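You operate a simulated robot arm through the tools that you are given. There is no shell and no other tool. Be economical: measure what you need, move in short steps, check, and stop when the job is done.

Carry out the task below with a simulated robot arm. There is one attempt and no reset: what you move stays moved.

Task
Relabel the keep dry carton as the white sign says, then tape its seam.
Fine: peel the old label into the scrap bin first; new label stuck with its middle on the flap with the white tab; use blue tape.
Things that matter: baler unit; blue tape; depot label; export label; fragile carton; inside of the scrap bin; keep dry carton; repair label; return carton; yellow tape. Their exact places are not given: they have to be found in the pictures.

Only the result counts: the job must be done as asked and must still hold three seconds after the hand-in. Knocking over, shifting, dropping, spilling or breaking anything else fails it.

Robot
A 6-joint arm with a two-finger parallel gripper on a trunk, on a base that drives. Base frame: it is fixed to the floor where the robot stands at the start and does not move with it; the origin is under the middle of the robot, x ahead of it, y to its left, z up; the surface under the hand at the start is at about z = 0.85. Lengths are in m, angles in rad, forces in N, time in s.
With the tool pointing down near the work surface it reaches from about 0.32 to 0.7 m from the robot's upright axis, wherever it stands. Its first joint turns from -2.897 to 2.897 rad. Places, roughly: fragile carton [-4.25, -4, 1]; inside of the scrap bin [0.6, -0.5, 0.9]. Payload 4.1 kg.
Tool frame: the origin (TCP) lies between the finger pads and is the grasp point; the fingertips stand 0.023 m ahead of it; z points along the fingers, y is the line along which they close. The gripper opens to 0.094 m. The fingers are 0.038 m wide and 0.01 m thick; the gripper's body (0.054 by 0.096 m) begins 0.039 m behind the TCP.
Orientation is that of the tool frame in the base frame, as a unit quaternion [w, x, y, z]. With the fingers straight down and closing along the base's y, the tool's x points along the base's -x, its y along +y and its z along -z.

Tools
- The arm moves only by the tool nudge_tool. Its argument "series" is a list of rows, each an object (a shift or turn left out is 0, a gripper value left out holds the last) with "xyz": the shift along the base's x, y, z in units of 150 mm (1.0 is 150 mm), a list of three; "dr": the turn, a rotation vector about the base's x, y, z in units of 45 degrees (1.0 is 45 degrees), a list of three. In form: [{"xyz": [dx, dy, dz], "dr": [wx, wy, wz]}, ...]. A call has 1 to 8 rows; each row is the pose to reach, as a shift and turn from the pose commanded when the call began. "claw" is the opening, from 0 (shut) to 1 (fully open), set as the call begins (left out, the last holds). A call with a number of a shift or a turn outside -1 to 1 is refused whole. Each row takes 0.2 s and may step no farther than 0.05 m and 0.15 rad from the row before; otherwise, or with a gripper value out of range, the whole call is refused. A pose out of reach is approached as far as the arm can. The call stops where the force on the tool passes 40 N (or 10 N more than at its start, if that is more) or the arm is blocked; 0.2 s more then pass. The fingers move at their own pace (about 0.045 m/s each) and stop on an object; they squeeze with about 40 N. The grip force told is the motor's: it shows also when the fingers shut on nothing. Time passes only in rows, and 0.2 s behind the last, so rows that repeat a pose let the fingers close. It gives the time, the measured TCP pose, the force on the tool (base axes), the opening and the grip force at its end, in the units of the frame above (readings bear some noise), with the torque about the TCP (base axes, N m) and any sound that the robot's microphone picked up, and new pictures: "pictures" is both (left out), scene, wrist or none.
- Cameras (640 x 400 px; columns grow to the right, rows downward): "scene" is now at [0.0128, 0.1321, 1.5241]; the picture's right is [-0.40, -0.92, 0.00], its down [-0.60, 0.26, -0.76] and it looks along [0.69, -0.30, -0.65] (base axes); focal length 280 px, centre (320, 200). "wrist" rides on the gripper at [0.086, 0.016, -0.075] in the tool frame; the picture's right is [-0.18, 0.98, 0.00], its down [-0.58, -0.11, -0.81] and it looks along [-0.79, -0.15, 0.59] (tool axes); focal length 243 px, centre (320, 200).
- raise_lower(by): slides the trunk up (or, below 0, down) by that many m; the arm and the scene camera ride with it, the base frame stays. It gives what a move gives, with no picture.
- base_move(legs): drives the robot by 1 to 6 legs, each [ahead, turn to the left] in m and rad, along the robot's own axes; the way and the turn of a leg run together, so that a leg with both is an arc; at most 1.5 m and 3.142 rad a leg. The arm and the cameras ride along, it lands a little off, and it stops where it bumps. It gives what a move gives, and a new picture of the scene camera.
- pan_tilt(pan, tilt): turns the head with the scene camera to pan (to the left, within 2.705 rad either way) and tilt (down, from -0.506 to 1.204), counted from straight ahead of the robot. It gives what a move gives, and a new picture of the scene camera.
- pixel_to_xyz(camera, pixels): for up to 12 pixels [column, row] of the newest picture of that camera ("zoom" is the newest enlarged one), the place [x, y, z] in the base frame of the surface seen there, good to about 0.002 m, but the place of the scene camera against the robot may be out by one fixed shift of up to 0.012 m in any direction. It takes no simulated time.
- zoom(camera, box): a new picture of the part [left, top, right, bottom] of that camera's present view, enlarged. It takes no simulated time.
- finish_job(): hands the job in; it is judged then, once.

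Keep the steps short. Do not move on a guess: measure, check each grasp and each placing, and mend mistakes. In all there are 80 turns and 260 pictures (those below and enlarged ones count). Leave the gripper open and the arm clear of the work at the hand-in unless told otherwise, and finish with a single line.

The tools are called after "Call:" as name(argument=value, ...) on one line, values as JSON. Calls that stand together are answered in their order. nudge_tool: Moves the arm, as the interface text tells. Its arguments: {"type":"object","properties":{"series":{"type":"array"},"claw":{"type":"number"},"pictures":{"type":"string","enum":["both","scene","wrist","none"]}},"required":["series"]} The other tools are called the same way: raise_lower (by) slides the trunk up or down; base_move (legs) drives the base; pan_tilt (pan, tilt) turns the head that bears the scene camera; pixel_to_xyz (camera, pixels) gives the place of the surface under pixels of a picture; zoom (camera, box) takes an enlarged picture of a part of a camera's view; finish_job () hands the job in.

At the start:

```text
time_s: 0.0
tcp_pos: [0.3473, -0.1045, 1.3223]
ee_rot: [-0.001, 0.0, 1.0, 0.0]
ft_force: [-0.7, 0.1, 0.1]
ft_torque: [-0.02, 0.03, -0.01]
opening: 0.0941
grip_force: 0.1
trunk travel left (down, up): [-0.475, 0.115]
robot x, y, heading: [0.0032, 0.0017, -0.0]
head pan, tilt: [-0.412, 0.71]
```

scene: 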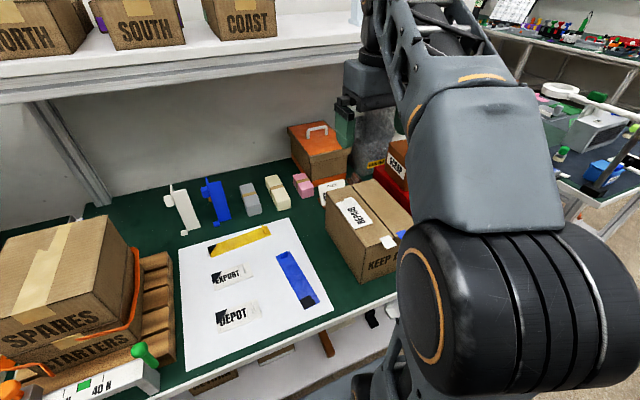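
wrist: 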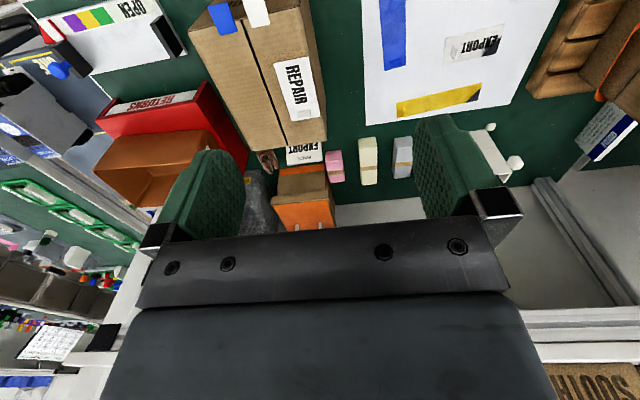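

I see a work bench with labels and tapes on a white sheet, and the keep dry carton with a REPAIR label. I'll zoom in on both for details.

Call:
zoom(camera="wrist", box=[180, 0, 560, 240])

Call:
zoom(camera="scene", box=[160, 110, 430, 350])

Call:
zoom(camera="wrist", box=[0, 0, 340, 220])

```text
1.67 times, centred on (370, 120) of wrist
```

zoom: 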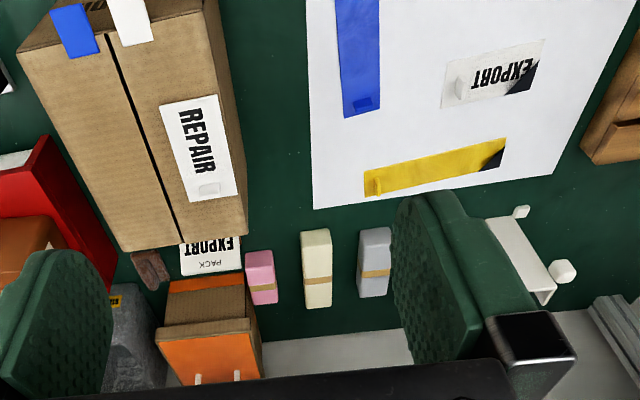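

```text
1.67 times, centred on (295, 230) of scene
```

zoom: 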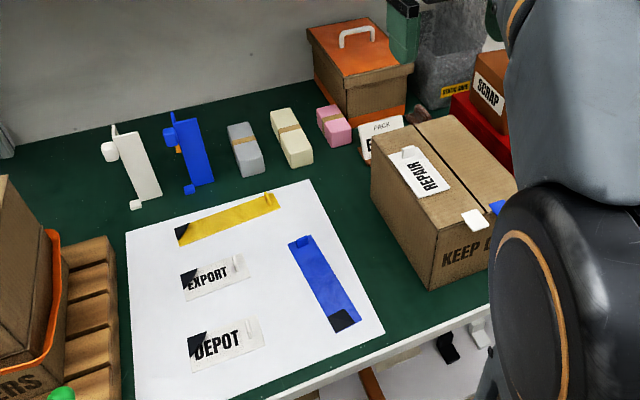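

```text
1.82 times, centred on (170, 110) of wrist
```

zoom: 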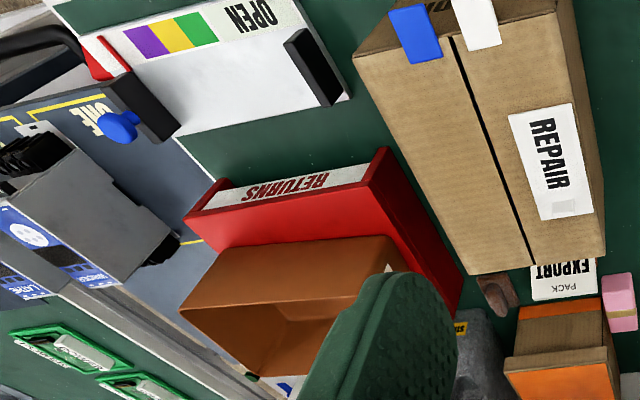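

The sign behind the carton seems to read "PACK EXPORT". I'll measure the key points with the wrist camera and enlarge the sign and label areas.

Call:
zoom(camera="wrist", box=[260, 40, 360, 180])

Call:
zoom(camera="scene", box=[300, 120, 420, 260])

Call:
pixel_to_xyz(camera="wrist", pixels=[[275, 62], [305, 57], [318, 110], [290, 120], [308, 113], [282, 95], [265, 100], [200, 50], [257, 10], [224, 18], [248, 37], [285, 145]])

Call:
pixel_to_xyz(camera="wrist", pixels=[[453, 50], [444, 42], [500, 25], [497, 45], [445, 58], [395, 30], [394, 62], [385, 0], [404, 110], [470, 95], [150, 170], [125, 190]])

```text
2.86 times, centred on (310, 110) of wrist
```

zoom: 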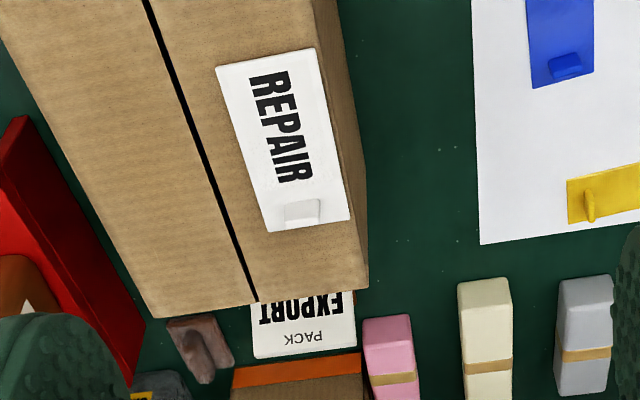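

```text
2.86 times, centred on (360, 190) of scene
```

zoom: 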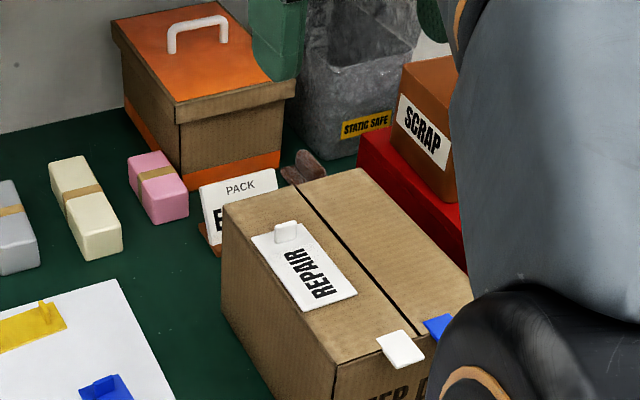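

```text
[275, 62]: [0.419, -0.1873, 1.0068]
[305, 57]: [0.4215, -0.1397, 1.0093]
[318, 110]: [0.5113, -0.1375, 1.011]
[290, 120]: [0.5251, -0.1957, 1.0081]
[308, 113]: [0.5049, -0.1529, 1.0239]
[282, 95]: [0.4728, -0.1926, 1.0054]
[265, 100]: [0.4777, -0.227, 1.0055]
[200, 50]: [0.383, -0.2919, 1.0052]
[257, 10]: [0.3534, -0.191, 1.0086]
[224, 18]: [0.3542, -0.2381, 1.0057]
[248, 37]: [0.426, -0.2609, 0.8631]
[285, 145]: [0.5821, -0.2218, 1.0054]
```

```text
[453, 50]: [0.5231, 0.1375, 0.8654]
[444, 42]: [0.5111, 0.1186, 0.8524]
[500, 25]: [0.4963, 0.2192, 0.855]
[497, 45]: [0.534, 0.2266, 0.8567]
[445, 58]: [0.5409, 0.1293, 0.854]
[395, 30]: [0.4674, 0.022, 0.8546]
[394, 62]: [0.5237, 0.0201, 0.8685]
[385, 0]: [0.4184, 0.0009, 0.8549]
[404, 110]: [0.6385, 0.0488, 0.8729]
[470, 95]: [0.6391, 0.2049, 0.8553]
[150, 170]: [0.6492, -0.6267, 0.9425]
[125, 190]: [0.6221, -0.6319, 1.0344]
```

The sign reads PACK / EXPORT, so the EXPORT label is wanted. The seam runs along x at about y=-0.218. The REPAIR tab stands near (0.505, -0.153, 1.024) and is thin along x. I'll turn the tool +90° about z in two calls while moving above the tab.

Call:
nudge_tool(series=[{"xyz": [0.09, -0.03, -0.06], "dr": [0, 0, 0.167]}, {"xyz": [0.18, -0.06, -0.12], "dr": [0, 0, 0.333]}, {"xyz": [0.27, -0.09, -0.18], "dr": [0, 0, 0.5]}, {"xyz": [0.36, -0.12, -0.24], "dr": [0, 0, 0.667]}, {"xyz": [0.45, -0.14, -0.3], "dr": [0, 0, 0.833]}, {"xyz": [0.54, -0.16, -0.36], "dr": [0, 0, 1.0]}], pictures="none")

Call:
nudge_tool(series=[{"xyz": [0.09, -0.03, -0.06], "dr": [0, 0, 0.167]}, {"xyz": [0.18, -0.06, -0.12], "dr": [0, 0, 0.333]}, {"xyz": [0.27, -0.09, -0.18], "dr": [0, 0, 0.5]}, {"xyz": [0.36, -0.12, -0.24], "dr": [0, 0, 0.667]}, {"xyz": [0.45, -0.14, -0.3], "dr": [0, 0, 0.833]}, {"xyz": [0.51, -0.16, -0.36], "dr": [0, 0, 1.0]}])

```text
time_s: 1.4
tcp_pos: [0.4296, -0.1304, 1.2694]
ee_rot: [0.0, -0.384, 0.923, 0.0]
ft_force: [0.0, 0.9, 0.8]
ft_torque: [0.02, 0.0, -0.01]
opening: 0.0939
grip_force: 0.0
trunk travel left (down, up): [-0.475, 0.115]
robot x, y, heading: [0.0036, -0.0003, 0.003]
head pan, tilt: [-0.412, 0.71]
```

```text
time_s: 2.8
tcp_pos: [0.507, -0.154, 1.2158]
ee_rot: [-0.001, 0.708, -0.707, -0.001]
ft_force: [-0.1, 0.1, 0.0]
ft_torque: [-0.03, 0.02, -0.03]
opening: 0.0942
grip_force: 0.0
trunk travel left (down, up): [-0.475, 0.115]
robot x, y, heading: [-0.0021, -0.0014, -0.001]
head pan, tilt: [-0.412, 0.71]
```

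scene: 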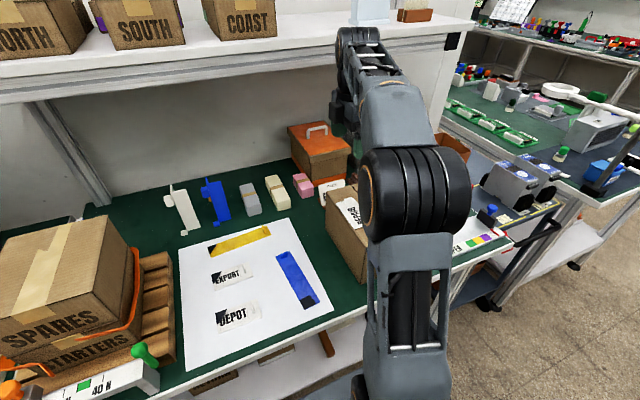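
wrist: 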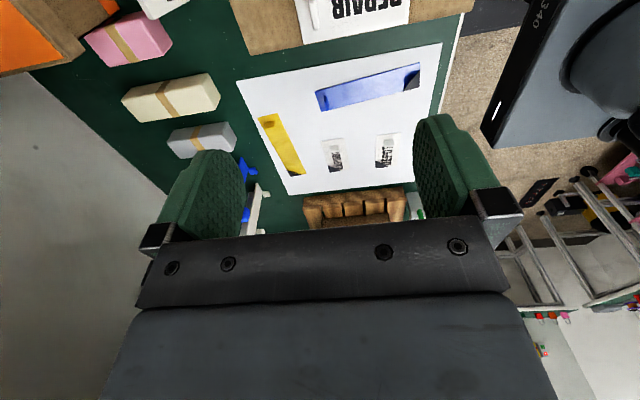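

The tab shows at the top of the wrist view, near (315,12). I'll measure it, along with the label, tape and export tab.

Call:
zoom(camera="wrist", box=[220, 0, 480, 180])

Call:
pixel_to_xyz(camera="wrist", pixels=[[313, 8], [317, 20], [311, 18], [303, 42], [410, 22], [302, 5], [408, 3], [330, 20], [321, 12]])

Call:
pixel_to_xyz(camera="wrist", pixels=[[317, 91], [324, 110], [325, 100], [416, 63], [421, 86], [322, 138], [345, 138], [325, 172], [345, 172], [334, 140]])

```text
2.22 times, centred on (350, 90) of wrist
```

zoom: 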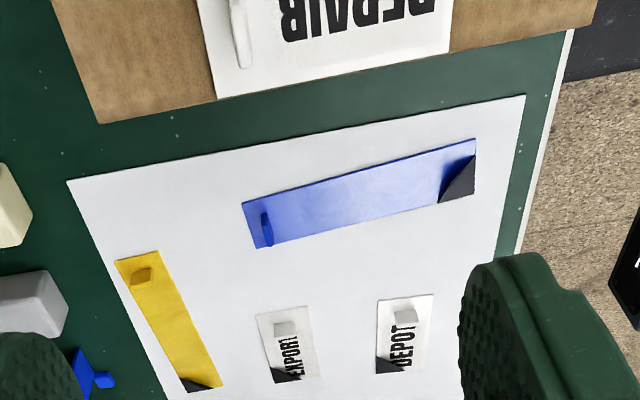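

```text
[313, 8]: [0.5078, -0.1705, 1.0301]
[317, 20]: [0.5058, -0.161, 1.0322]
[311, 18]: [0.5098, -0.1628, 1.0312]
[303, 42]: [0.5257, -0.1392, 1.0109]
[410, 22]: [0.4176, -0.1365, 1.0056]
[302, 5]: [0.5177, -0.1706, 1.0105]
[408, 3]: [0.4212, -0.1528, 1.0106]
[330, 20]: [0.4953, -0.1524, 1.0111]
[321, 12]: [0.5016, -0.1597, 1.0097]
```

```text
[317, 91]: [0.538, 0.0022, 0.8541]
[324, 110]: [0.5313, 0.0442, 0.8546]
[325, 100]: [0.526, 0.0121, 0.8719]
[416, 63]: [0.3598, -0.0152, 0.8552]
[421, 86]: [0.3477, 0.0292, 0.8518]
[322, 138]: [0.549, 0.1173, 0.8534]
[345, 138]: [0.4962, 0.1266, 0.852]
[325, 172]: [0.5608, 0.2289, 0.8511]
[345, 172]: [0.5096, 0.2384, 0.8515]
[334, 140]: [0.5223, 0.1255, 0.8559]
```

The tab's top is at (0.508, -0.165, 1.032). I'll move down to z≈1.08 above it and check.

Call:
nudge_tool(series=[{"xyz": [0.005, -0.04, -0.3]}, {"xyz": [0.007, -0.073, -0.6]}, {"xyz": [0.007, -0.073, -0.9]}], pictures="both")

```text
time_s: 3.6
tcp_pos: [0.5067, -0.1636, 1.0814]
ee_rot: [0.0, -0.707, 0.707, -0.001]
ft_force: [0.3, -0.8, -0.2]
ft_torque: [-0.04, 0.04, 0.0]
opening: 0.0936
grip_force: 0.1
trunk travel left (down, up): [-0.475, 0.115]
robot x, y, heading: [-0.003, -0.0005, 0.0]
head pan, tilt: [-0.412, 0.71]
```

scene: 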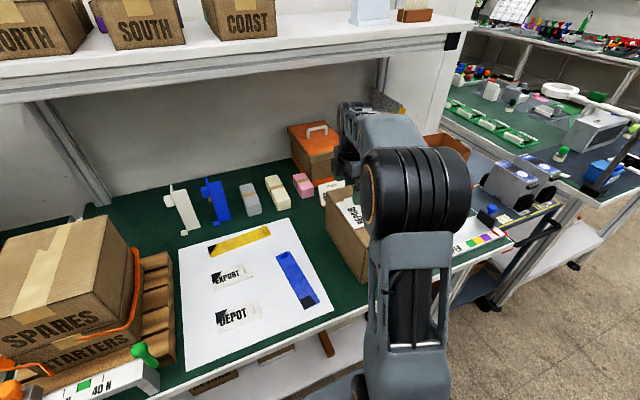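
wrist: 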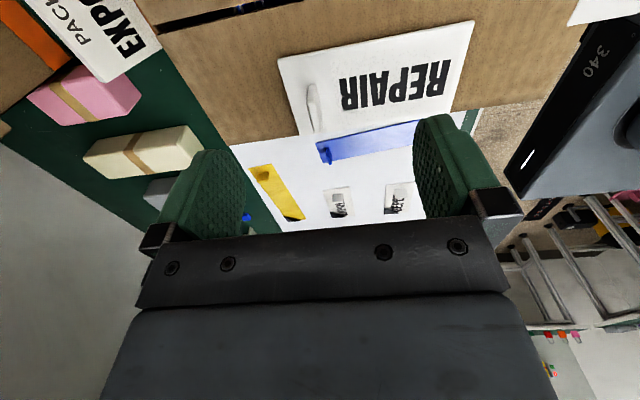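

Good view of the tab at (313,105). I'll measure it again from here.

Call:
pixel_to_xyz(camera="wrist", pixels=[[309, 86], [313, 125], [310, 95], [317, 110], [310, 110], [278, 56], [301, 134], [474, 20], [457, 106]])

Call:
zoom(camera="wrist", box=[260, 10, 500, 150])

```text
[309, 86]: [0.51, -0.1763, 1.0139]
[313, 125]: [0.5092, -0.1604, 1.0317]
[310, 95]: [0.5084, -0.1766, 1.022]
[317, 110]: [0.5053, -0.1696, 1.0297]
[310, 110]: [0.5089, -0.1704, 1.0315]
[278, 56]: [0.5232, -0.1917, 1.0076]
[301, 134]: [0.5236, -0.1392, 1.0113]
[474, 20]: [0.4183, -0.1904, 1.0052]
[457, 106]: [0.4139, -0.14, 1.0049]
```

```text
2.67 times, centred on (380, 80) of wrist
```

zoom: 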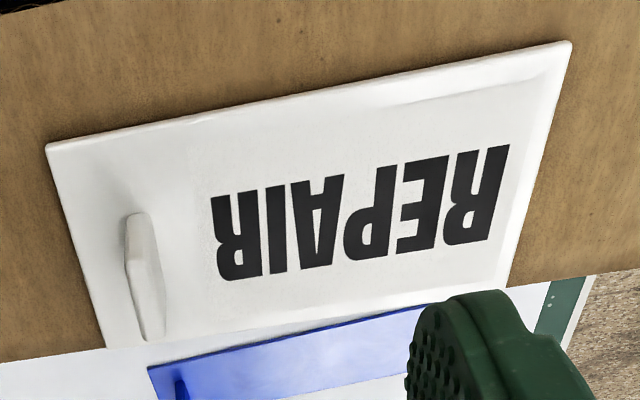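

Label centre is (0.470, -0.165) and the tab is at (0.508, -0.166). I'll go down to z≈1.037 and then close on the tab.

Call:
nudge_tool(series=[{"xyz": [0.007, -0.013, -0.15]}, {"xyz": [0.007, -0.013, -0.3]}], pictures="none")

Call:
nudge_tool(series=[{"xyz": [0, 0, 0]}, {"xyz": [0, 0, 0]}, {"xyz": [0, 0, 0]}, {"xyz": [0, 0, 0]}, {"xyz": [0, 0, 0]}, {"xyz": [0, 0, 0]}], claw=0)

```text
time_s: 4.2
tcp_pos: [0.5092, -0.1656, 1.0364]
ee_rot: [0.001, -0.707, 0.707, -0.001]
ft_force: [0.0, 0.1, 0.5]
ft_torque: [0.01, -0.02, 0.03]
opening: 0.0939
grip_force: 0.1
trunk travel left (down, up): [-0.475, 0.115]
robot x, y, heading: [-0.0032, 0.0013, 0.004]
head pan, tilt: [-0.412, 0.71]
```

```text
time_s: 5.6
tcp_pos: [0.5098, -0.1655, 1.0363]
ee_rot: [0.0, 0.707, -0.707, 0.001]
ft_force: [4.6, -0.1, 2.7]
ft_torque: [0.01, -0.01, 0.0]
opening: 0.0047
grip_force: 40.1
trunk travel left (down, up): [-0.475, 0.115]
robot x, y, heading: [-0.0038, -0.0048, -0.002]
head pan, tilt: [-0.412, 0.71]
```

scene: 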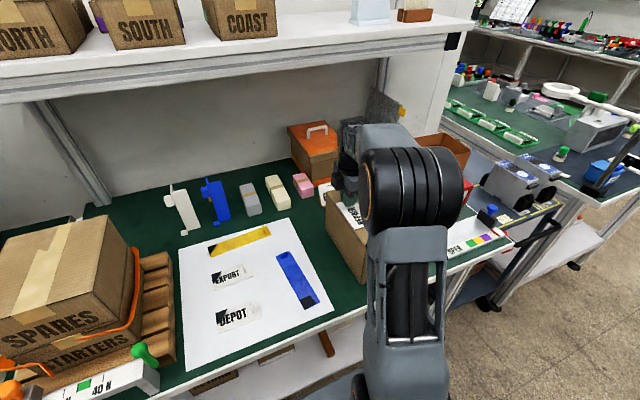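
wrist: 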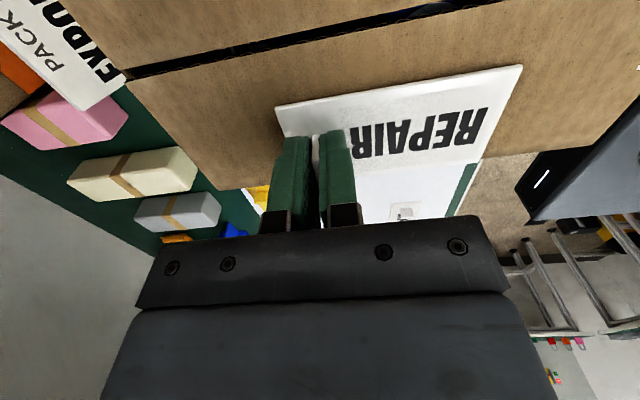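

The tab is held at an opening of 4.7 mm. I'll lift slowly to peel it and watch the force.

Call:
nudge_tool(series=[{"xyz": [0, 0, 0.03]}, {"xyz": [0, 0, 0.06]}, {"xyz": [0, 0, 0.1]}, {"xyz": [0, 0, 0.15]}])

```text
time_s: 6.6
tcp_pos: [0.5075, -0.1649, 1.0567]
ee_rot: [0.0, 0.707, -0.707, -0.001]
ft_force: [-0.2, -1.0, 0.9]
ft_torque: [0.0, -0.02, -0.03]
opening: 0.0047
grip_force: 39.7
trunk travel left (down, up): [-0.475, 0.115]
robot x, y, heading: [-0.0041, 0.0003, 0.0]
head pan, tilt: [-0.412, 0.71]
```

scene: 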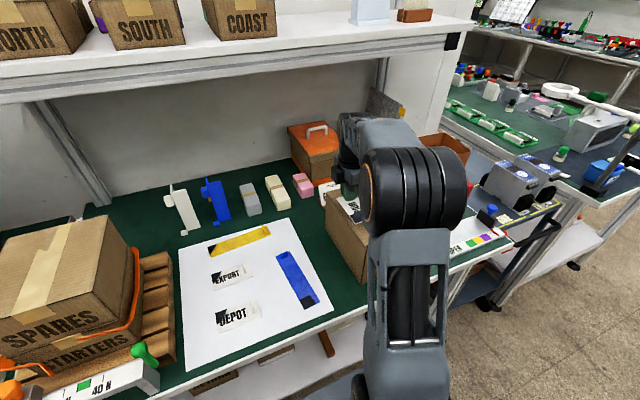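
wrist: 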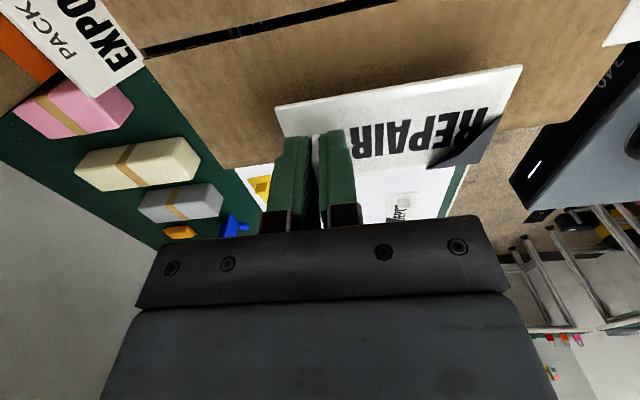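

It peeled cleanly, with the black curl showing. I'll lift clear and turn the head to see the scrap bin.

Call:
nudge_tool(series=[{"xyz": [0, 0, 0.25]}, {"xyz": [0, 0, 0.5]}, {"xyz": [0, 0, 0.75]}, {"xyz": [0, 0, 1.0]}], pictures="none")

Call:
pan_tilt(pan=-0.75, tilt=0.6)

```text
time_s: 7.6
tcp_pos: [0.5057, -0.1649, 1.2066]
ee_rot: [0.0, -0.707, 0.707, 0.0]
ft_force: [-0.4, -0.6, 0.3]
ft_torque: [0.02, -0.03, 0.01]
opening: 0.0045
grip_force: 40.2
trunk travel left (down, up): [-0.475, 0.115]
robot x, y, heading: [-0.0001, 0.0021, -0.002]
head pan, tilt: [-0.412, 0.71]
```

```text
time_s: 8.4
tcp_pos: [0.5068, -0.1667, 1.2064]
ee_rot: [-0.001, 0.707, -0.707, 0.001]
ft_force: [0.6, 0.9, 1.1]
ft_torque: [-0.01, 0.01, 0.01]
opening: 0.0049
grip_force: 39.9
trunk travel left (down, up): [-0.475, 0.115]
robot x, y, heading: [0.0002, 0.0015, -0.001]
head pan, tilt: [-0.75, 0.6]
```

scene: 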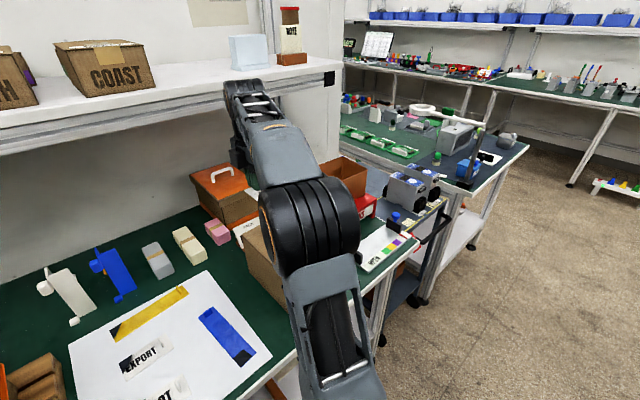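

Call:
zoom(camera="scene", box=[290, 130, 450, 260])

Call:
pixel_to_xyz(camera="scene", pixels=[[322, 168], [339, 156], [369, 172], [355, 196], [345, 175], [350, 165], [362, 215], [374, 200]])

```text
3.08 times, centred on (370, 195) of scene
```

zoom: 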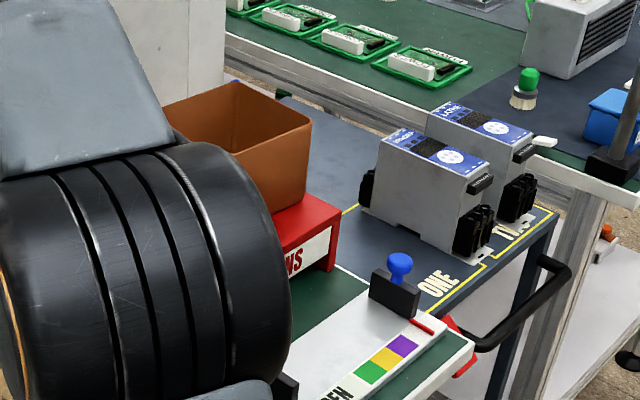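

```text
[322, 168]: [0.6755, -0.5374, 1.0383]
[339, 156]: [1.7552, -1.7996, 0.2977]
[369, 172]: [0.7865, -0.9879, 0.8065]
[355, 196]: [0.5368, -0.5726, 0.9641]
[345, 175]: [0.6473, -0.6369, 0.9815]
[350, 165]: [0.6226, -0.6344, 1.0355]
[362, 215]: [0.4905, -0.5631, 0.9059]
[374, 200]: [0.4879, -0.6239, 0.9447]
```

The scrap bin is the brown box on the red tray. Its rim is at z≈1.036 and its middle around (0.6, -0.54), about 0.8 m from the robot's axis, so the base has to move about 0.25 m to the right. First I'll look at the floor on the right.

Call:
pan_tilt(pan=-1.6, tilt=0.95)

Call:
pan_tilt(pan=-2.6, tilt=0.9)

Call:
pan_tilt(pan=-1.0, tilt=0.95)

```text
time_s: 9.6
tcp_pos: [0.5075, -0.1658, 1.2056]
ee_rot: [0.0, -0.707, 0.707, 0.0]
ft_force: [0.1, 1.0, 0.1]
ft_torque: [-0.02, -0.03, 0.01]
opening: 0.0047
grip_force: 40.8
trunk travel left (down, up): [-0.475, 0.115]
robot x, y, heading: [-0.0003, -0.0004, 0.004]
head pan, tilt: [-1.6, 0.949]
```

scene: 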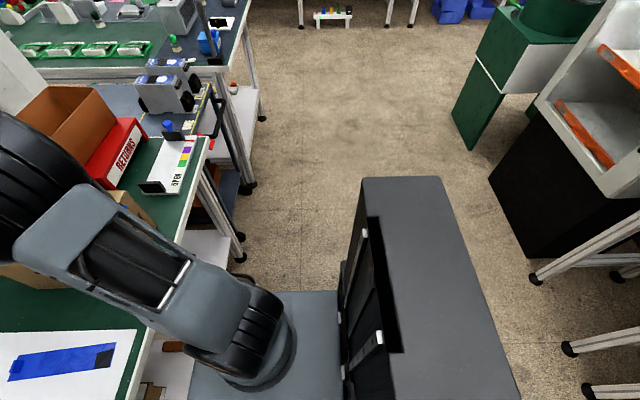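

```text
time_s: 10.9
tcp_pos: [0.5063, -0.1652, 1.2053]
ee_rot: [0.0, 0.707, -0.707, 0.0]
ft_force: [1.3, 1.0, 0.1]
ft_torque: [-0.01, -0.02, 0.0]
opening: 0.005
grip_force: 40.5
trunk travel left (down, up): [-0.475, 0.115]
robot x, y, heading: [-0.0013, 0.0011, 0.002]
head pan, tilt: [-2.601, 0.901]
```

scene: 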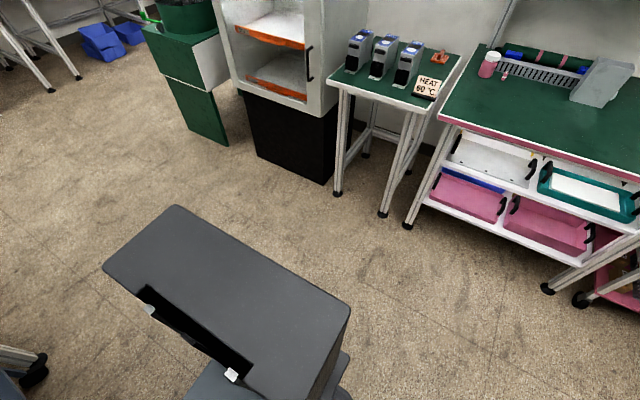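

```text
time_s: 12.5
tcp_pos: [0.5061, -0.1643, 1.2063]
ee_rot: [0.0, 0.707, -0.707, 0.0]
ft_force: [-0.5, -0.1, -0.3]
ft_torque: [0.0, 0.02, 0.01]
opening: 0.0046
grip_force: 40.3
trunk travel left (down, up): [-0.475, 0.115]
robot x, y, heading: [-0.0026, -0.0021, -0.001]
head pan, tilt: [-1.0, 0.949]
```

scene: 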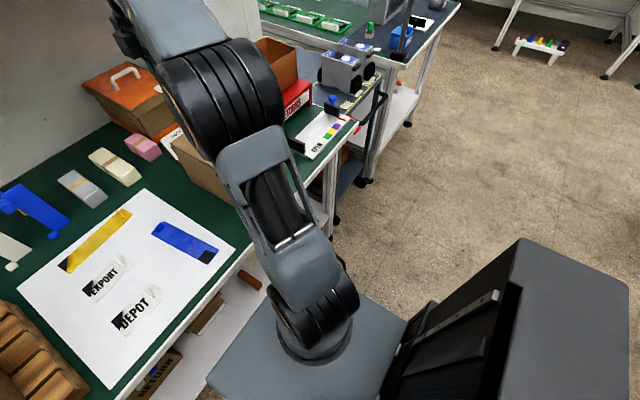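

The floor behind and to the right is clear. I'll back off, turn left, back up to shift about 0.25 m to the right, turn back and return to the bench.

Call:
base_move(legs=[[-0.25, 0], [0, 1.2], [-0.27, 0], [0, -1.2]])

```text
time_s: 21.9
tcp_pos: [0.1641, -0.4033, 1.2052]
ee_rot: [0.0, 0.715, -0.699, 0.0]
ft_force: [0.0, 0.0, -1.2]
ft_torque: [0.0, -0.04, -0.02]
opening: 0.0046
grip_force: 40.3
trunk travel left (down, up): [-0.475, 0.115]
robot x, y, heading: [-0.3491, -0.2485, 0.022]
head pan, tilt: [-1.0, 0.949]
```

scene: 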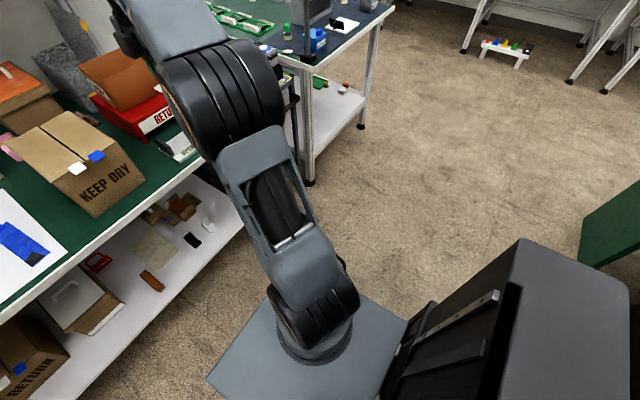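

It landed at (-0.349, -0.249), heading 0.022. I'll measure the bin from here before driving forward.

Call:
zoom(camera="scene", box=[0, 0, 200, 200])

Call:
pixel_to_xyz(camera="scene", pixels=[[80, 64], [112, 52], [117, 92], [122, 112], [120, 82], [84, 75], [120, 70], [100, 62], [130, 60], [145, 100]])

Call:
base_move(legs=[[0, -0.022], [0.345, 0]])

```text
2.00 times, centred on (100, 100) of scene
```

zoom: 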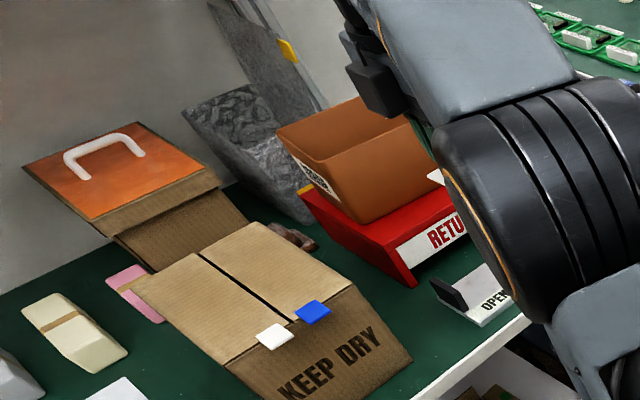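

```text
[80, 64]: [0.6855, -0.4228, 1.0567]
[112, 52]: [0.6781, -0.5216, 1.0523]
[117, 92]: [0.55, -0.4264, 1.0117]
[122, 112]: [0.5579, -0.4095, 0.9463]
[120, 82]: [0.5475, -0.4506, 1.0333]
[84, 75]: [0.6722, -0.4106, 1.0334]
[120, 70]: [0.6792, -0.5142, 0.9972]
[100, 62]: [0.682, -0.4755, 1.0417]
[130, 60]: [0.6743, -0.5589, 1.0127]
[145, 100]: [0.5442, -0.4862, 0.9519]
```

```text
time_s: 24.5
tcp_pos: [0.5096, -0.4148, 1.2057]
ee_rot: [0.0, -0.706, 0.708, 0.001]
ft_force: [0.3, 0.1, -0.5]
ft_torque: [0.0, -0.01, -0.02]
opening: 0.0048
grip_force: 40.7
trunk travel left (down, up): [-0.475, 0.115]
robot x, y, heading: [0.0021, -0.2485, 0.004]
head pan, tilt: [-1.0, 0.949]
```

scene: 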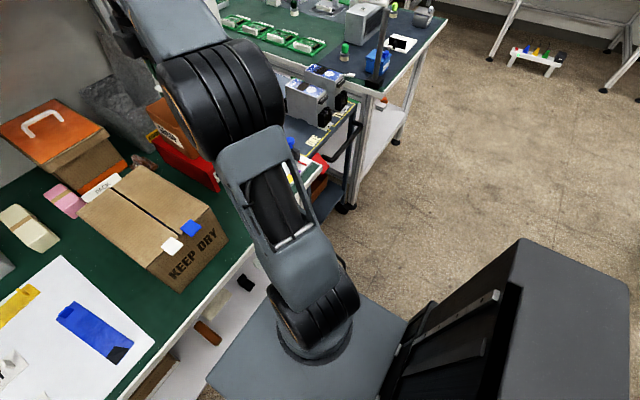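

The robot is at (0.002, -0.249). The bin interior spans about x 0.55–0.68 and y -0.42 to -0.63, with its rim at 1.04. I'll turn the tool -90° so the label lies along y, and go above the bin.

Call:
nudge_tool(series=[{"xyz": [0.05, -0.08, 0], "dr": [0, 0, -0.167]}, {"xyz": [0.1, -0.16, 0], "dr": [0, 0, -0.333]}, {"xyz": [0.15, -0.24, 0], "dr": [0, 0, -0.5]}, {"xyz": [0.2, -0.32, 0], "dr": [0, 0, -0.667]}, {"xyz": [0.27, -0.4, 0], "dr": [0, 0, -0.833]}, {"xyz": [0.33, -0.45, 0], "dr": [0, 0, -1.0]}], pictures="none")

Call:
nudge_tool(series=[{"xyz": [0.05, -0.08, 0], "dr": [0, 0, -0.167]}, {"xyz": [0.1, -0.16, 0], "dr": [0, 0, -0.333]}, {"xyz": [0.15, -0.24, 0], "dr": [0, 0, -0.5]}, {"xyz": [0.2, -0.32, 0], "dr": [0, 0, -0.667]}, {"xyz": [0.27, -0.4, 0], "dr": [0, 0, -0.833]}, {"xyz": [0.34, -0.45, 0], "dr": [0, 0, -1.0]}])

```text
time_s: 25.9
tcp_pos: [0.5585, -0.4844, 1.2064]
ee_rot: [0.0, -0.381, 0.925, 0.0]
ft_force: [0.5, 0.2, -0.8]
ft_torque: [0.03, 0.01, 0.01]
opening: 0.0046
grip_force: 39.6
trunk travel left (down, up): [-0.475, 0.115]
robot x, y, heading: [0.0026, -0.2491, -0.003]
head pan, tilt: [-1.0, 0.949]
```

```text
time_s: 27.3
tcp_pos: [0.5533, -0.5173, 1.1724]
ee_rot: [0.002, -0.01, 1.0, -0.002]
ft_force: [-0.5, 0.4, 0.1]
ft_torque: [-0.03, -0.02, 0.05]
opening: 0.0047
grip_force: 39.6
out of reach, approached as far as the arm can: row 2, 3, 4, 5, 6
trunk travel left (down, up): [-0.475, 0.115]
robot x, y, heading: [0.0022, -0.2502, 0.002]
head pan, tilt: [-1.0, 0.949]
```

scene: 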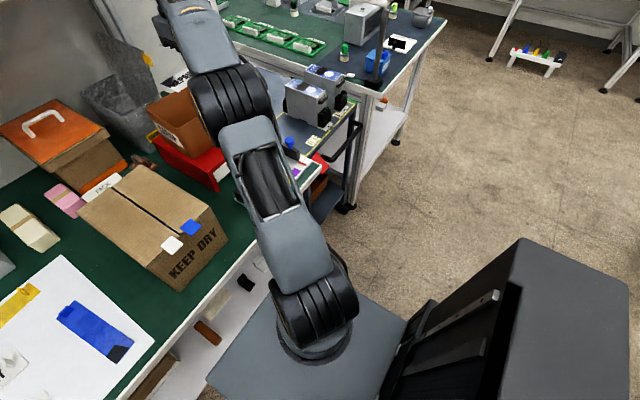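
wrist: 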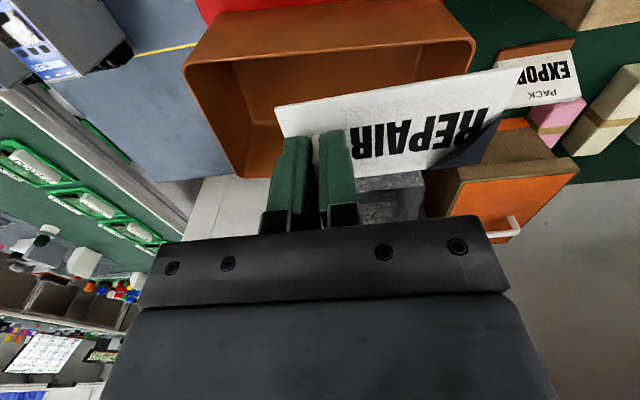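

That pose is out of reach at this height. The tool is at (0.553, -0.517, 1.172), above the bin rim. I'll retract it and go up a bit, then lower the trunk so it reaches farther.

Call:
nudge_tool(series=[{"xyz": [-0.2, 0.16, 0.06]}, {"xyz": [-0.4, 0.32, 0.12]}, {"xyz": [-0.6, 0.48, 0.18]}, {"xyz": [-0.77, 0.64, 0.27]}, {"xyz": [-0.93, 0.8, 0.35]}], pictures="none")

```text
time_s: 28.5
tcp_pos: [0.4143, -0.3972, 1.2217]
ee_rot: [0.0, 0.0, 1.0, -0.001]
ft_force: [0.7, -0.1, 0.3]
ft_torque: [0.01, 0.0, 0.0]
opening: 0.0047
grip_force: 40.0
trunk travel left (down, up): [-0.475, 0.115]
robot x, y, heading: [0.0022, -0.2507, -0.003]
head pan, tilt: [-1.0, 0.949]
```

Raise the tool 0.08, then lower the trunk 0.18.

Call:
nudge_tool(series=[{"xyz": [0, 0, 0.27]}, {"xyz": [0, 0, 0.53]}], pictures="none")

Call:
raise_lower(by=-0.18)

```text
time_s: 29.1
tcp_pos: [0.4144, -0.3958, 1.3036]
ee_rot: [0.0, 0.0, 1.0, 0.0]
ft_force: [-0.1, -1.1, 0.2]
ft_torque: [-0.04, 0.03, -0.01]
opening: 0.0046
grip_force: 39.7
trunk travel left (down, up): [-0.475, 0.115]
robot x, y, heading: [0.0015, -0.2493, -0.003]
head pan, tilt: [-1.0, 0.949]
```

```text
time_s: 31.1
tcp_pos: [0.4144, -0.3974, 1.1235]
ee_rot: [0.0, 0.0, 1.0, -0.001]
ft_force: [-0.9, -0.2, 0.3]
ft_torque: [-0.02, 0.03, 0.01]
opening: 0.0049
grip_force: 40.4
trunk travel left (down, up): [-0.295, 0.295]
robot x, y, heading: [0.0004, -0.2454, -0.001]
head pan, tilt: [-1.0, 0.949]
```

Now move out over the bin at z≈1.12.

Call:
nudge_tool(series=[{"xyz": [0.2, -0.17, 0]}, {"xyz": [0.4, -0.34, 0]}, {"xyz": [0.6, -0.51, 0]}, {"xyz": [0.8, -0.68, 0]}, {"xyz": [1.0, -0.85, 0]}], pictures="none")

Call:
nudge_tool(series=[{"xyz": [0.12, -0.08, 0]}, {"xyz": [0.27, -0.17, 0]}])

```text
time_s: 32.3
tcp_pos: [0.5129, -0.4935, 1.0854]
ee_rot: [0.0, 0.001, 1.0, 0.0]
ft_force: [-0.3, -0.2, -0.2]
ft_torque: [-0.03, 0.0, 0.03]
opening: 0.005
grip_force: 40.0
out of reach, approached as far as the arm can: row 3, 4, 5
trunk travel left (down, up): [-0.295, 0.295]
robot x, y, heading: [0.002, -0.2462, 0.001]
head pan, tilt: [-1.0, 0.949]
```

```text
time_s: 32.9
tcp_pos: [0.5213, -0.4998, 1.075]
ee_rot: [0.005, 0.0, 1.0, -0.003]
ft_force: [-11.5, 6.2, 36.9]
ft_torque: [0.23, -0.7, 0.22]
opening: 0.0045
grip_force: 40.2
out of reach, approached as far as the arm can: row 1, 2
trunk travel left (down, up): [-0.295, 0.295]
robot x, y, heading: [0.0037, -0.2508, 0.001]
head pan, tilt: [-1.0, 0.949]
```

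scene: 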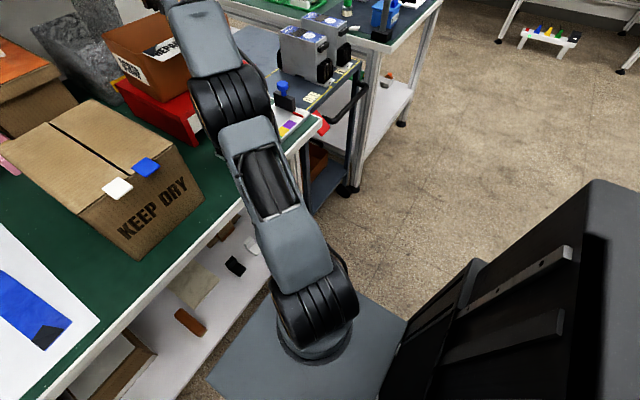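
wrist: 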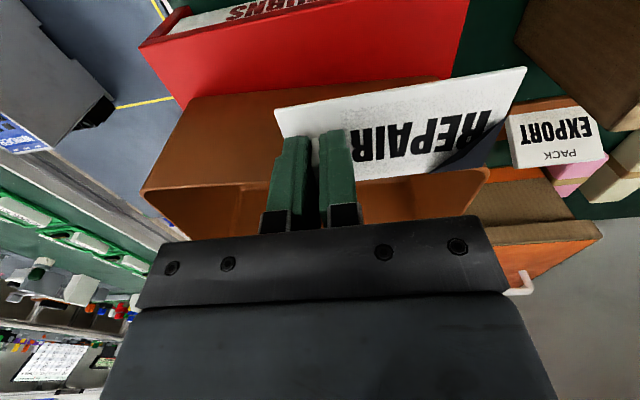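

The arm is pressing at 37 N on the bin edge, so I'll back away up and inward at once. Reach evidently grows with a higher trunk, so I'll raise it afterwards.

Call:
nudge_tool(series=[{"xyz": [-0.05, 0.03, 0.1]}, {"xyz": [-0.2, 0.1, 0.3]}, {"xyz": [-0.4, 0.3, 0.5]}], pictures="both")

```text
refused: row 3 steps farther than a row can; nothing moved
```

Call:
nudge_tool(series=[{"xyz": [-0.05, 0.03, 0.1]}, {"xyz": [-0.15, 0.1, 0.3]}, {"xyz": [-0.3, 0.2, 0.5]}, {"xyz": [-0.45, 0.3, 0.6]}], pictures="both")

```text
time_s: 33.9
tcp_pos: [0.4508, -0.4511, 1.1419]
ee_rot: [0.0, 0.001, 1.0, 0.0]
ft_force: [0.3, 0.6, -0.9]
ft_torque: [0.02, 0.03, -0.01]
opening: 0.0045
grip_force: 40.0
out of reach, approached as far as the arm can: row 1, 2, 3, 4
trunk travel left (down, up): [-0.295, 0.295]
robot x, y, heading: [0.0057, -0.2469, -0.006]
head pan, tilt: [-1.0, 0.949]
```

scene: 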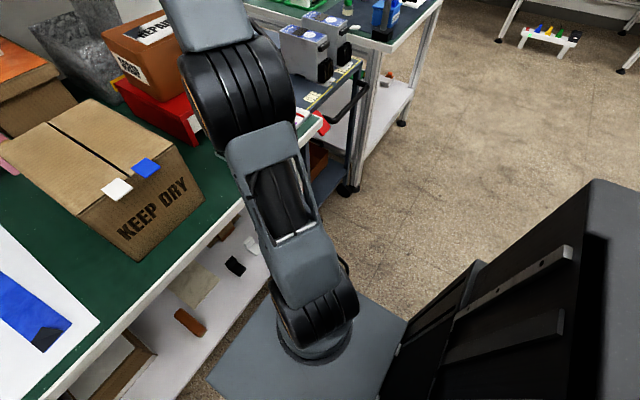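
wrist: 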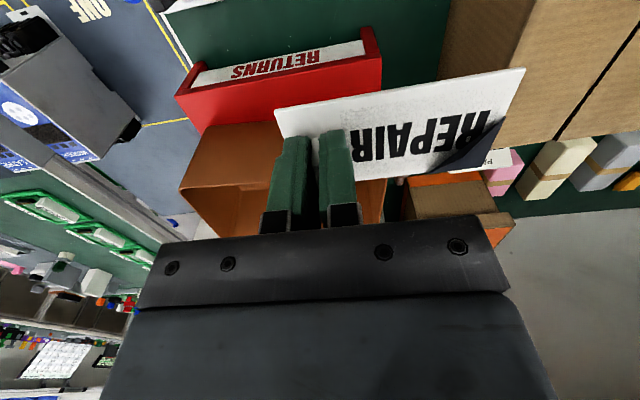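

The label is still held and the bin is standing. I'll raise the trunk 0.28.

Call:
raise_lower(by=0.28)

Call:
nudge_tool(series=[{"xyz": [0, 0, -0.3]}, {"xyz": [0, 0, -0.6]}, {"xyz": [0, 0, -0.9]}], pictures="none")

Call:
nudge_tool(series=[{"xyz": [0, 0, -0.3]}, {"xyz": [0, 0, -0.6]}, {"xyz": [0, 0, -0.85]}], pictures="both")

```text
time_s: 36.7
tcp_pos: [0.4509, -0.4518, 1.4218]
ee_rot: [0.002, 0.0, 1.0, -0.001]
ft_force: [-0.2, -0.1, -0.5]
ft_torque: [-0.03, -0.03, 0.02]
opening: 0.0049
grip_force: 40.0
trunk travel left (down, up): [-0.575, 0.015]
robot x, y, heading: [0.0032, -0.2496, 0.003]
head pan, tilt: [-1.0, 0.949]
```

```text
time_s: 37.5
tcp_pos: [0.4537, -0.4519, 1.2856]
ee_rot: [0.001, 0.001, 1.0, -0.001]
ft_force: [-0.8, -0.4, -0.5]
ft_torque: [0.0, -0.01, -0.05]
opening: 0.0046
grip_force: 40.5
trunk travel left (down, up): [-0.575, 0.015]
robot x, y, heading: [0.0046, -0.2448, 0.002]
head pan, tilt: [-1.0, 0.949]
```

```text
time_s: 38.3
tcp_pos: [0.4495, -0.4481, 1.1579]
ee_rot: [0.002, 0.001, 1.0, -0.001]
ft_force: [-0.5, 0.0, 1.1]
ft_torque: [0.0, 0.0, -0.01]
opening: 0.0046
grip_force: 39.7
trunk travel left (down, up): [-0.575, 0.015]
robot x, y, heading: [0.0047, -0.2468, -0.0]
head pan, tilt: [-1.0, 0.949]
```

scene: 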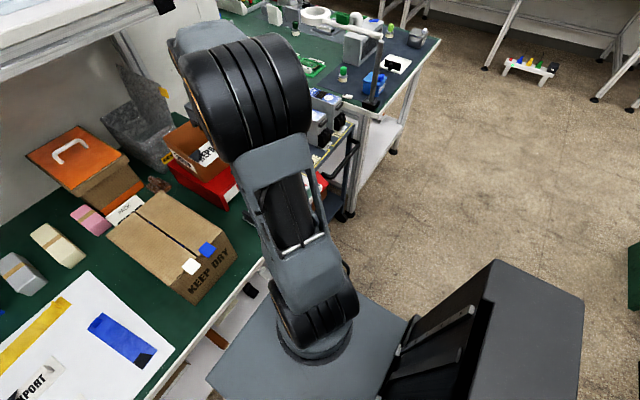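
wrist: 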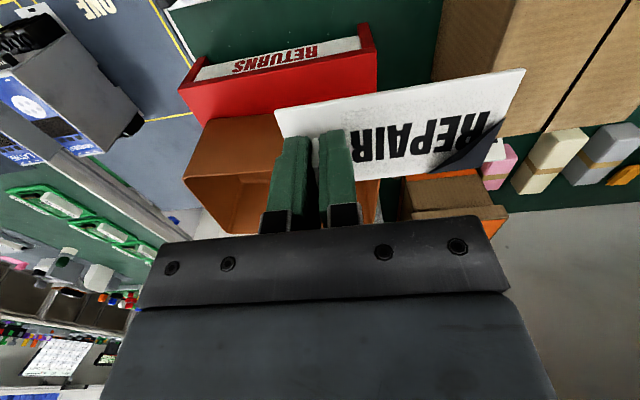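

Now extend over the bin at z≈1.16, in two parts.

Call:
nudge_tool(series=[{"xyz": [0.2, -0.12, 0]}, {"xyz": [0.4, -0.25, 0]}, {"xyz": [0.6, -0.37, 0]}, {"xyz": [0.8, -0.5, 0]}, {"xyz": [0.97, -0.62, 0]}], pictures="both")

```text
time_s: 39.5
tcp_pos: [0.5971, -0.544, 1.1561]
ee_rot: [0.0, 0.001, 1.0, 0.0]
ft_force: [-0.7, 0.3, 0.0]
ft_torque: [0.02, 0.0, 0.01]
opening: 0.0049
grip_force: 39.9
trunk travel left (down, up): [-0.575, 0.015]
robot x, y, heading: [0.0027, -0.2511, -0.001]
head pan, tilt: [-1.0, 0.949]
```

scene: 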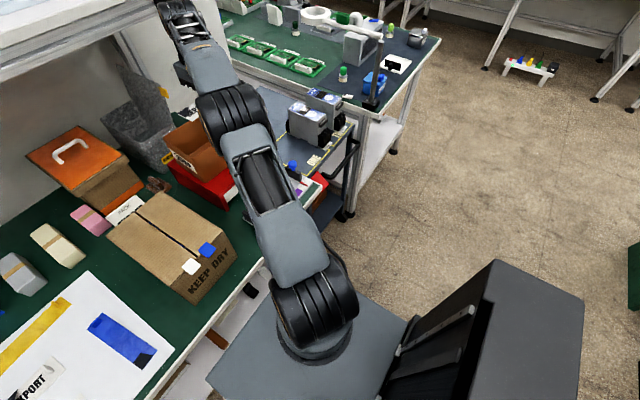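
wrist: 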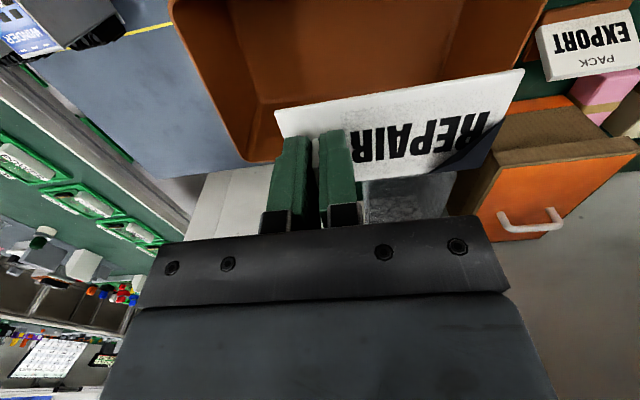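

Reached (0.597, -0.544, 1.156). I'll measure the bin's walls and floor from here.

Call:
pixel_to_xyz(camera="wrist", pixels=[[255, 60], [265, 95], [248, 150], [190, 60], [225, 140], [370, 88], [430, 40], [535, 40], [505, 120], [380, 40], [290, 50], [350, 80]])

Call:
pixel_to_xyz(camera="scene", pixels=[[165, 140], [197, 120], [210, 182], [185, 135], [223, 155], [226, 165], [200, 150]])

Call:
zoom(camera="scene", box=[130, 90, 290, 220])

```text
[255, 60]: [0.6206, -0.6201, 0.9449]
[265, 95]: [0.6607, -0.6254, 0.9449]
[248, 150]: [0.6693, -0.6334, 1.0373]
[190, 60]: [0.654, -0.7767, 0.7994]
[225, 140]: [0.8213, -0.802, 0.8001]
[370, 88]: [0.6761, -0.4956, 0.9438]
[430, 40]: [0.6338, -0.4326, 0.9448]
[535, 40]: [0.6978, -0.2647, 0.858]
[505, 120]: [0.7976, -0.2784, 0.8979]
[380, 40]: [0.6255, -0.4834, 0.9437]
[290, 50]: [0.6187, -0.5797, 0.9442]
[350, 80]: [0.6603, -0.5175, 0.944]
```

```text
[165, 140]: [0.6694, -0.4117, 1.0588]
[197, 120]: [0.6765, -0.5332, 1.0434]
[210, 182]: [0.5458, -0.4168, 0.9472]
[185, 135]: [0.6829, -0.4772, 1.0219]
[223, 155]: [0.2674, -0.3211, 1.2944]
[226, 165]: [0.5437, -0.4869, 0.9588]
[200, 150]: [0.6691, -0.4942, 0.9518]
```

```text
3.08 times, centred on (210, 155) of scene
```

zoom: 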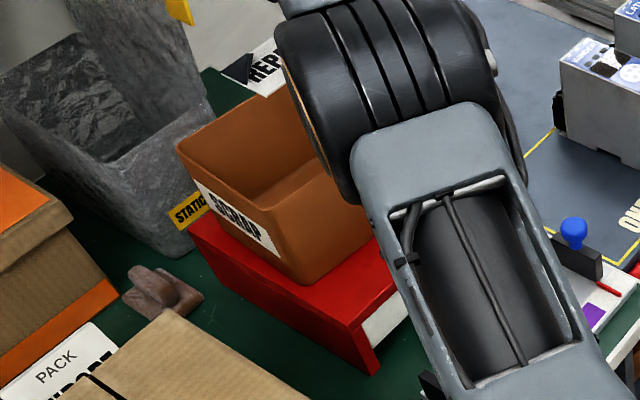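

The bin floor is at z 0.945, interior about x 0.555–0.675 and y -0.425 to -0.625, and it hasn't shifted. I'll centre over it and go down inside.

Call:
nudge_tool(series=[{"xyz": [0.13, -0.09, 0]}, {"xyz": [0.13, -0.09, -0.28]}, {"xyz": [0.13, -0.09, -0.55]}, {"xyz": [0.13, -0.09, -0.83]}])

```text
time_s: 40.5
tcp_pos: [0.6196, -0.5601, 1.033]
ee_rot: [0.0, 0.0, 1.0, -0.002]
ft_force: [0.6, 0.4, -0.1]
ft_torque: [0.0, -0.07, 0.0]
opening: 0.0048
grip_force: 40.2
out of reach, approached as far as the arm can: row 1
trunk travel left (down, up): [-0.575, 0.015]
robot x, y, heading: [0.0027, -0.2499, -0.007]
head pan, tilt: [-1.0, 0.949]
```

scene: 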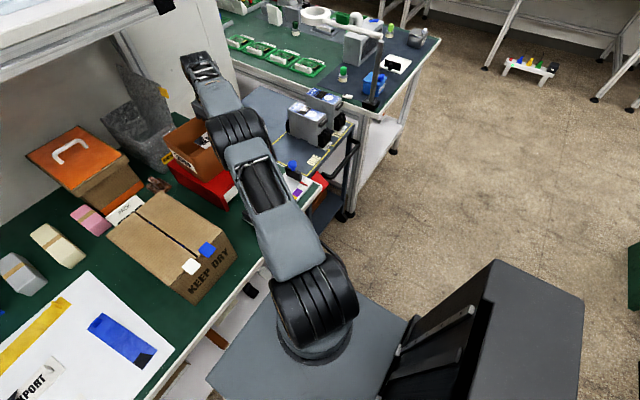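
wrist: 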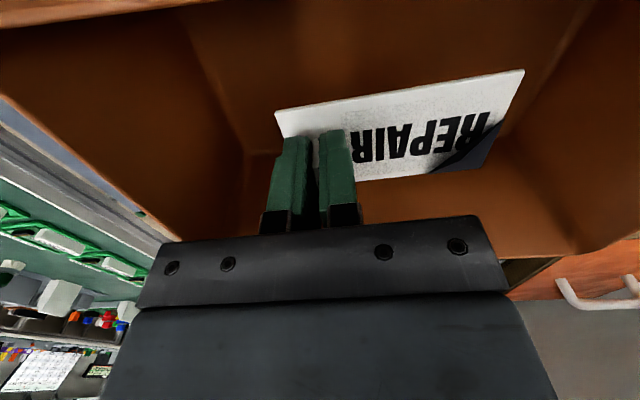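

Inside the bin with no contact. I'll lower 0.03 more and open part way.

Call:
nudge_tool(series=[{"xyz": [0, 0, -0.1]}, {"xyz": [0, 0, -0.2]}], pictures="none")

Call:
nudge_tool(series=[{"xyz": [0, 0, 0]}, {"xyz": [0, 0, 0]}, {"xyz": [0, 0, 0]}], claw=0.4)

```text
time_s: 41.1
tcp_pos: [0.6188, -0.5586, 1.0026]
ee_rot: [0.0, 0.0, 1.0, -0.001]
ft_force: [0.9, 1.5, 0.0]
ft_torque: [-0.03, 0.0, -0.03]
opening: 0.005
grip_force: 40.1
trunk travel left (down, up): [-0.575, 0.015]
robot x, y, heading: [0.0006, -0.2513, -0.002]
head pan, tilt: [-1.0, 0.949]
```

```text
time_s: 41.9
tcp_pos: [0.6175, -0.5574, 1.004]
ee_rot: [0.0, 0.0, 1.0, -0.001]
ft_force: [-0.4, -0.1, 0.6]
ft_torque: [-0.02, -0.01, -0.02]
opening: 0.0374
grip_force: 0.1
trunk travel left (down, up): [-0.575, 0.015]
robot x, y, heading: [0.0038, -0.2492, -0.003]
head pan, tilt: [-1.0, 0.949]
```

scene: 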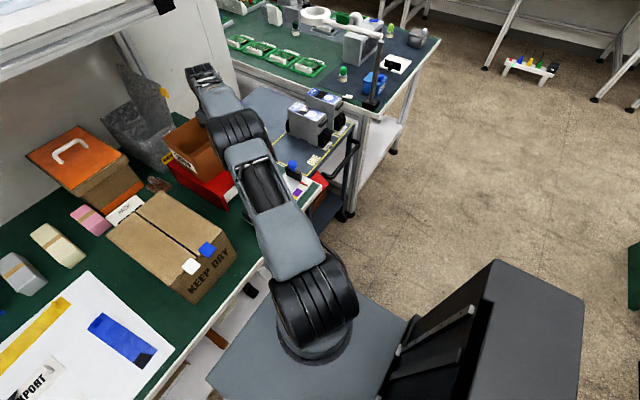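
wrist: 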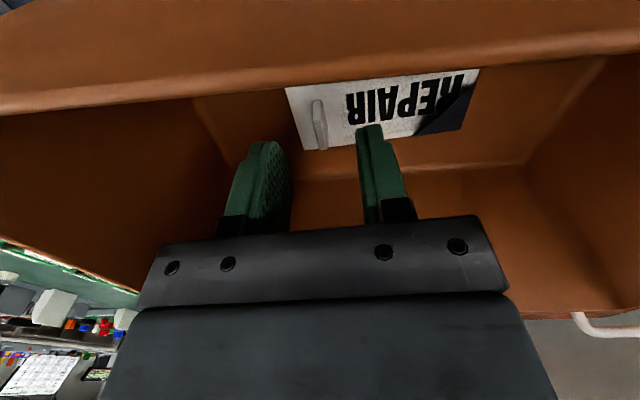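

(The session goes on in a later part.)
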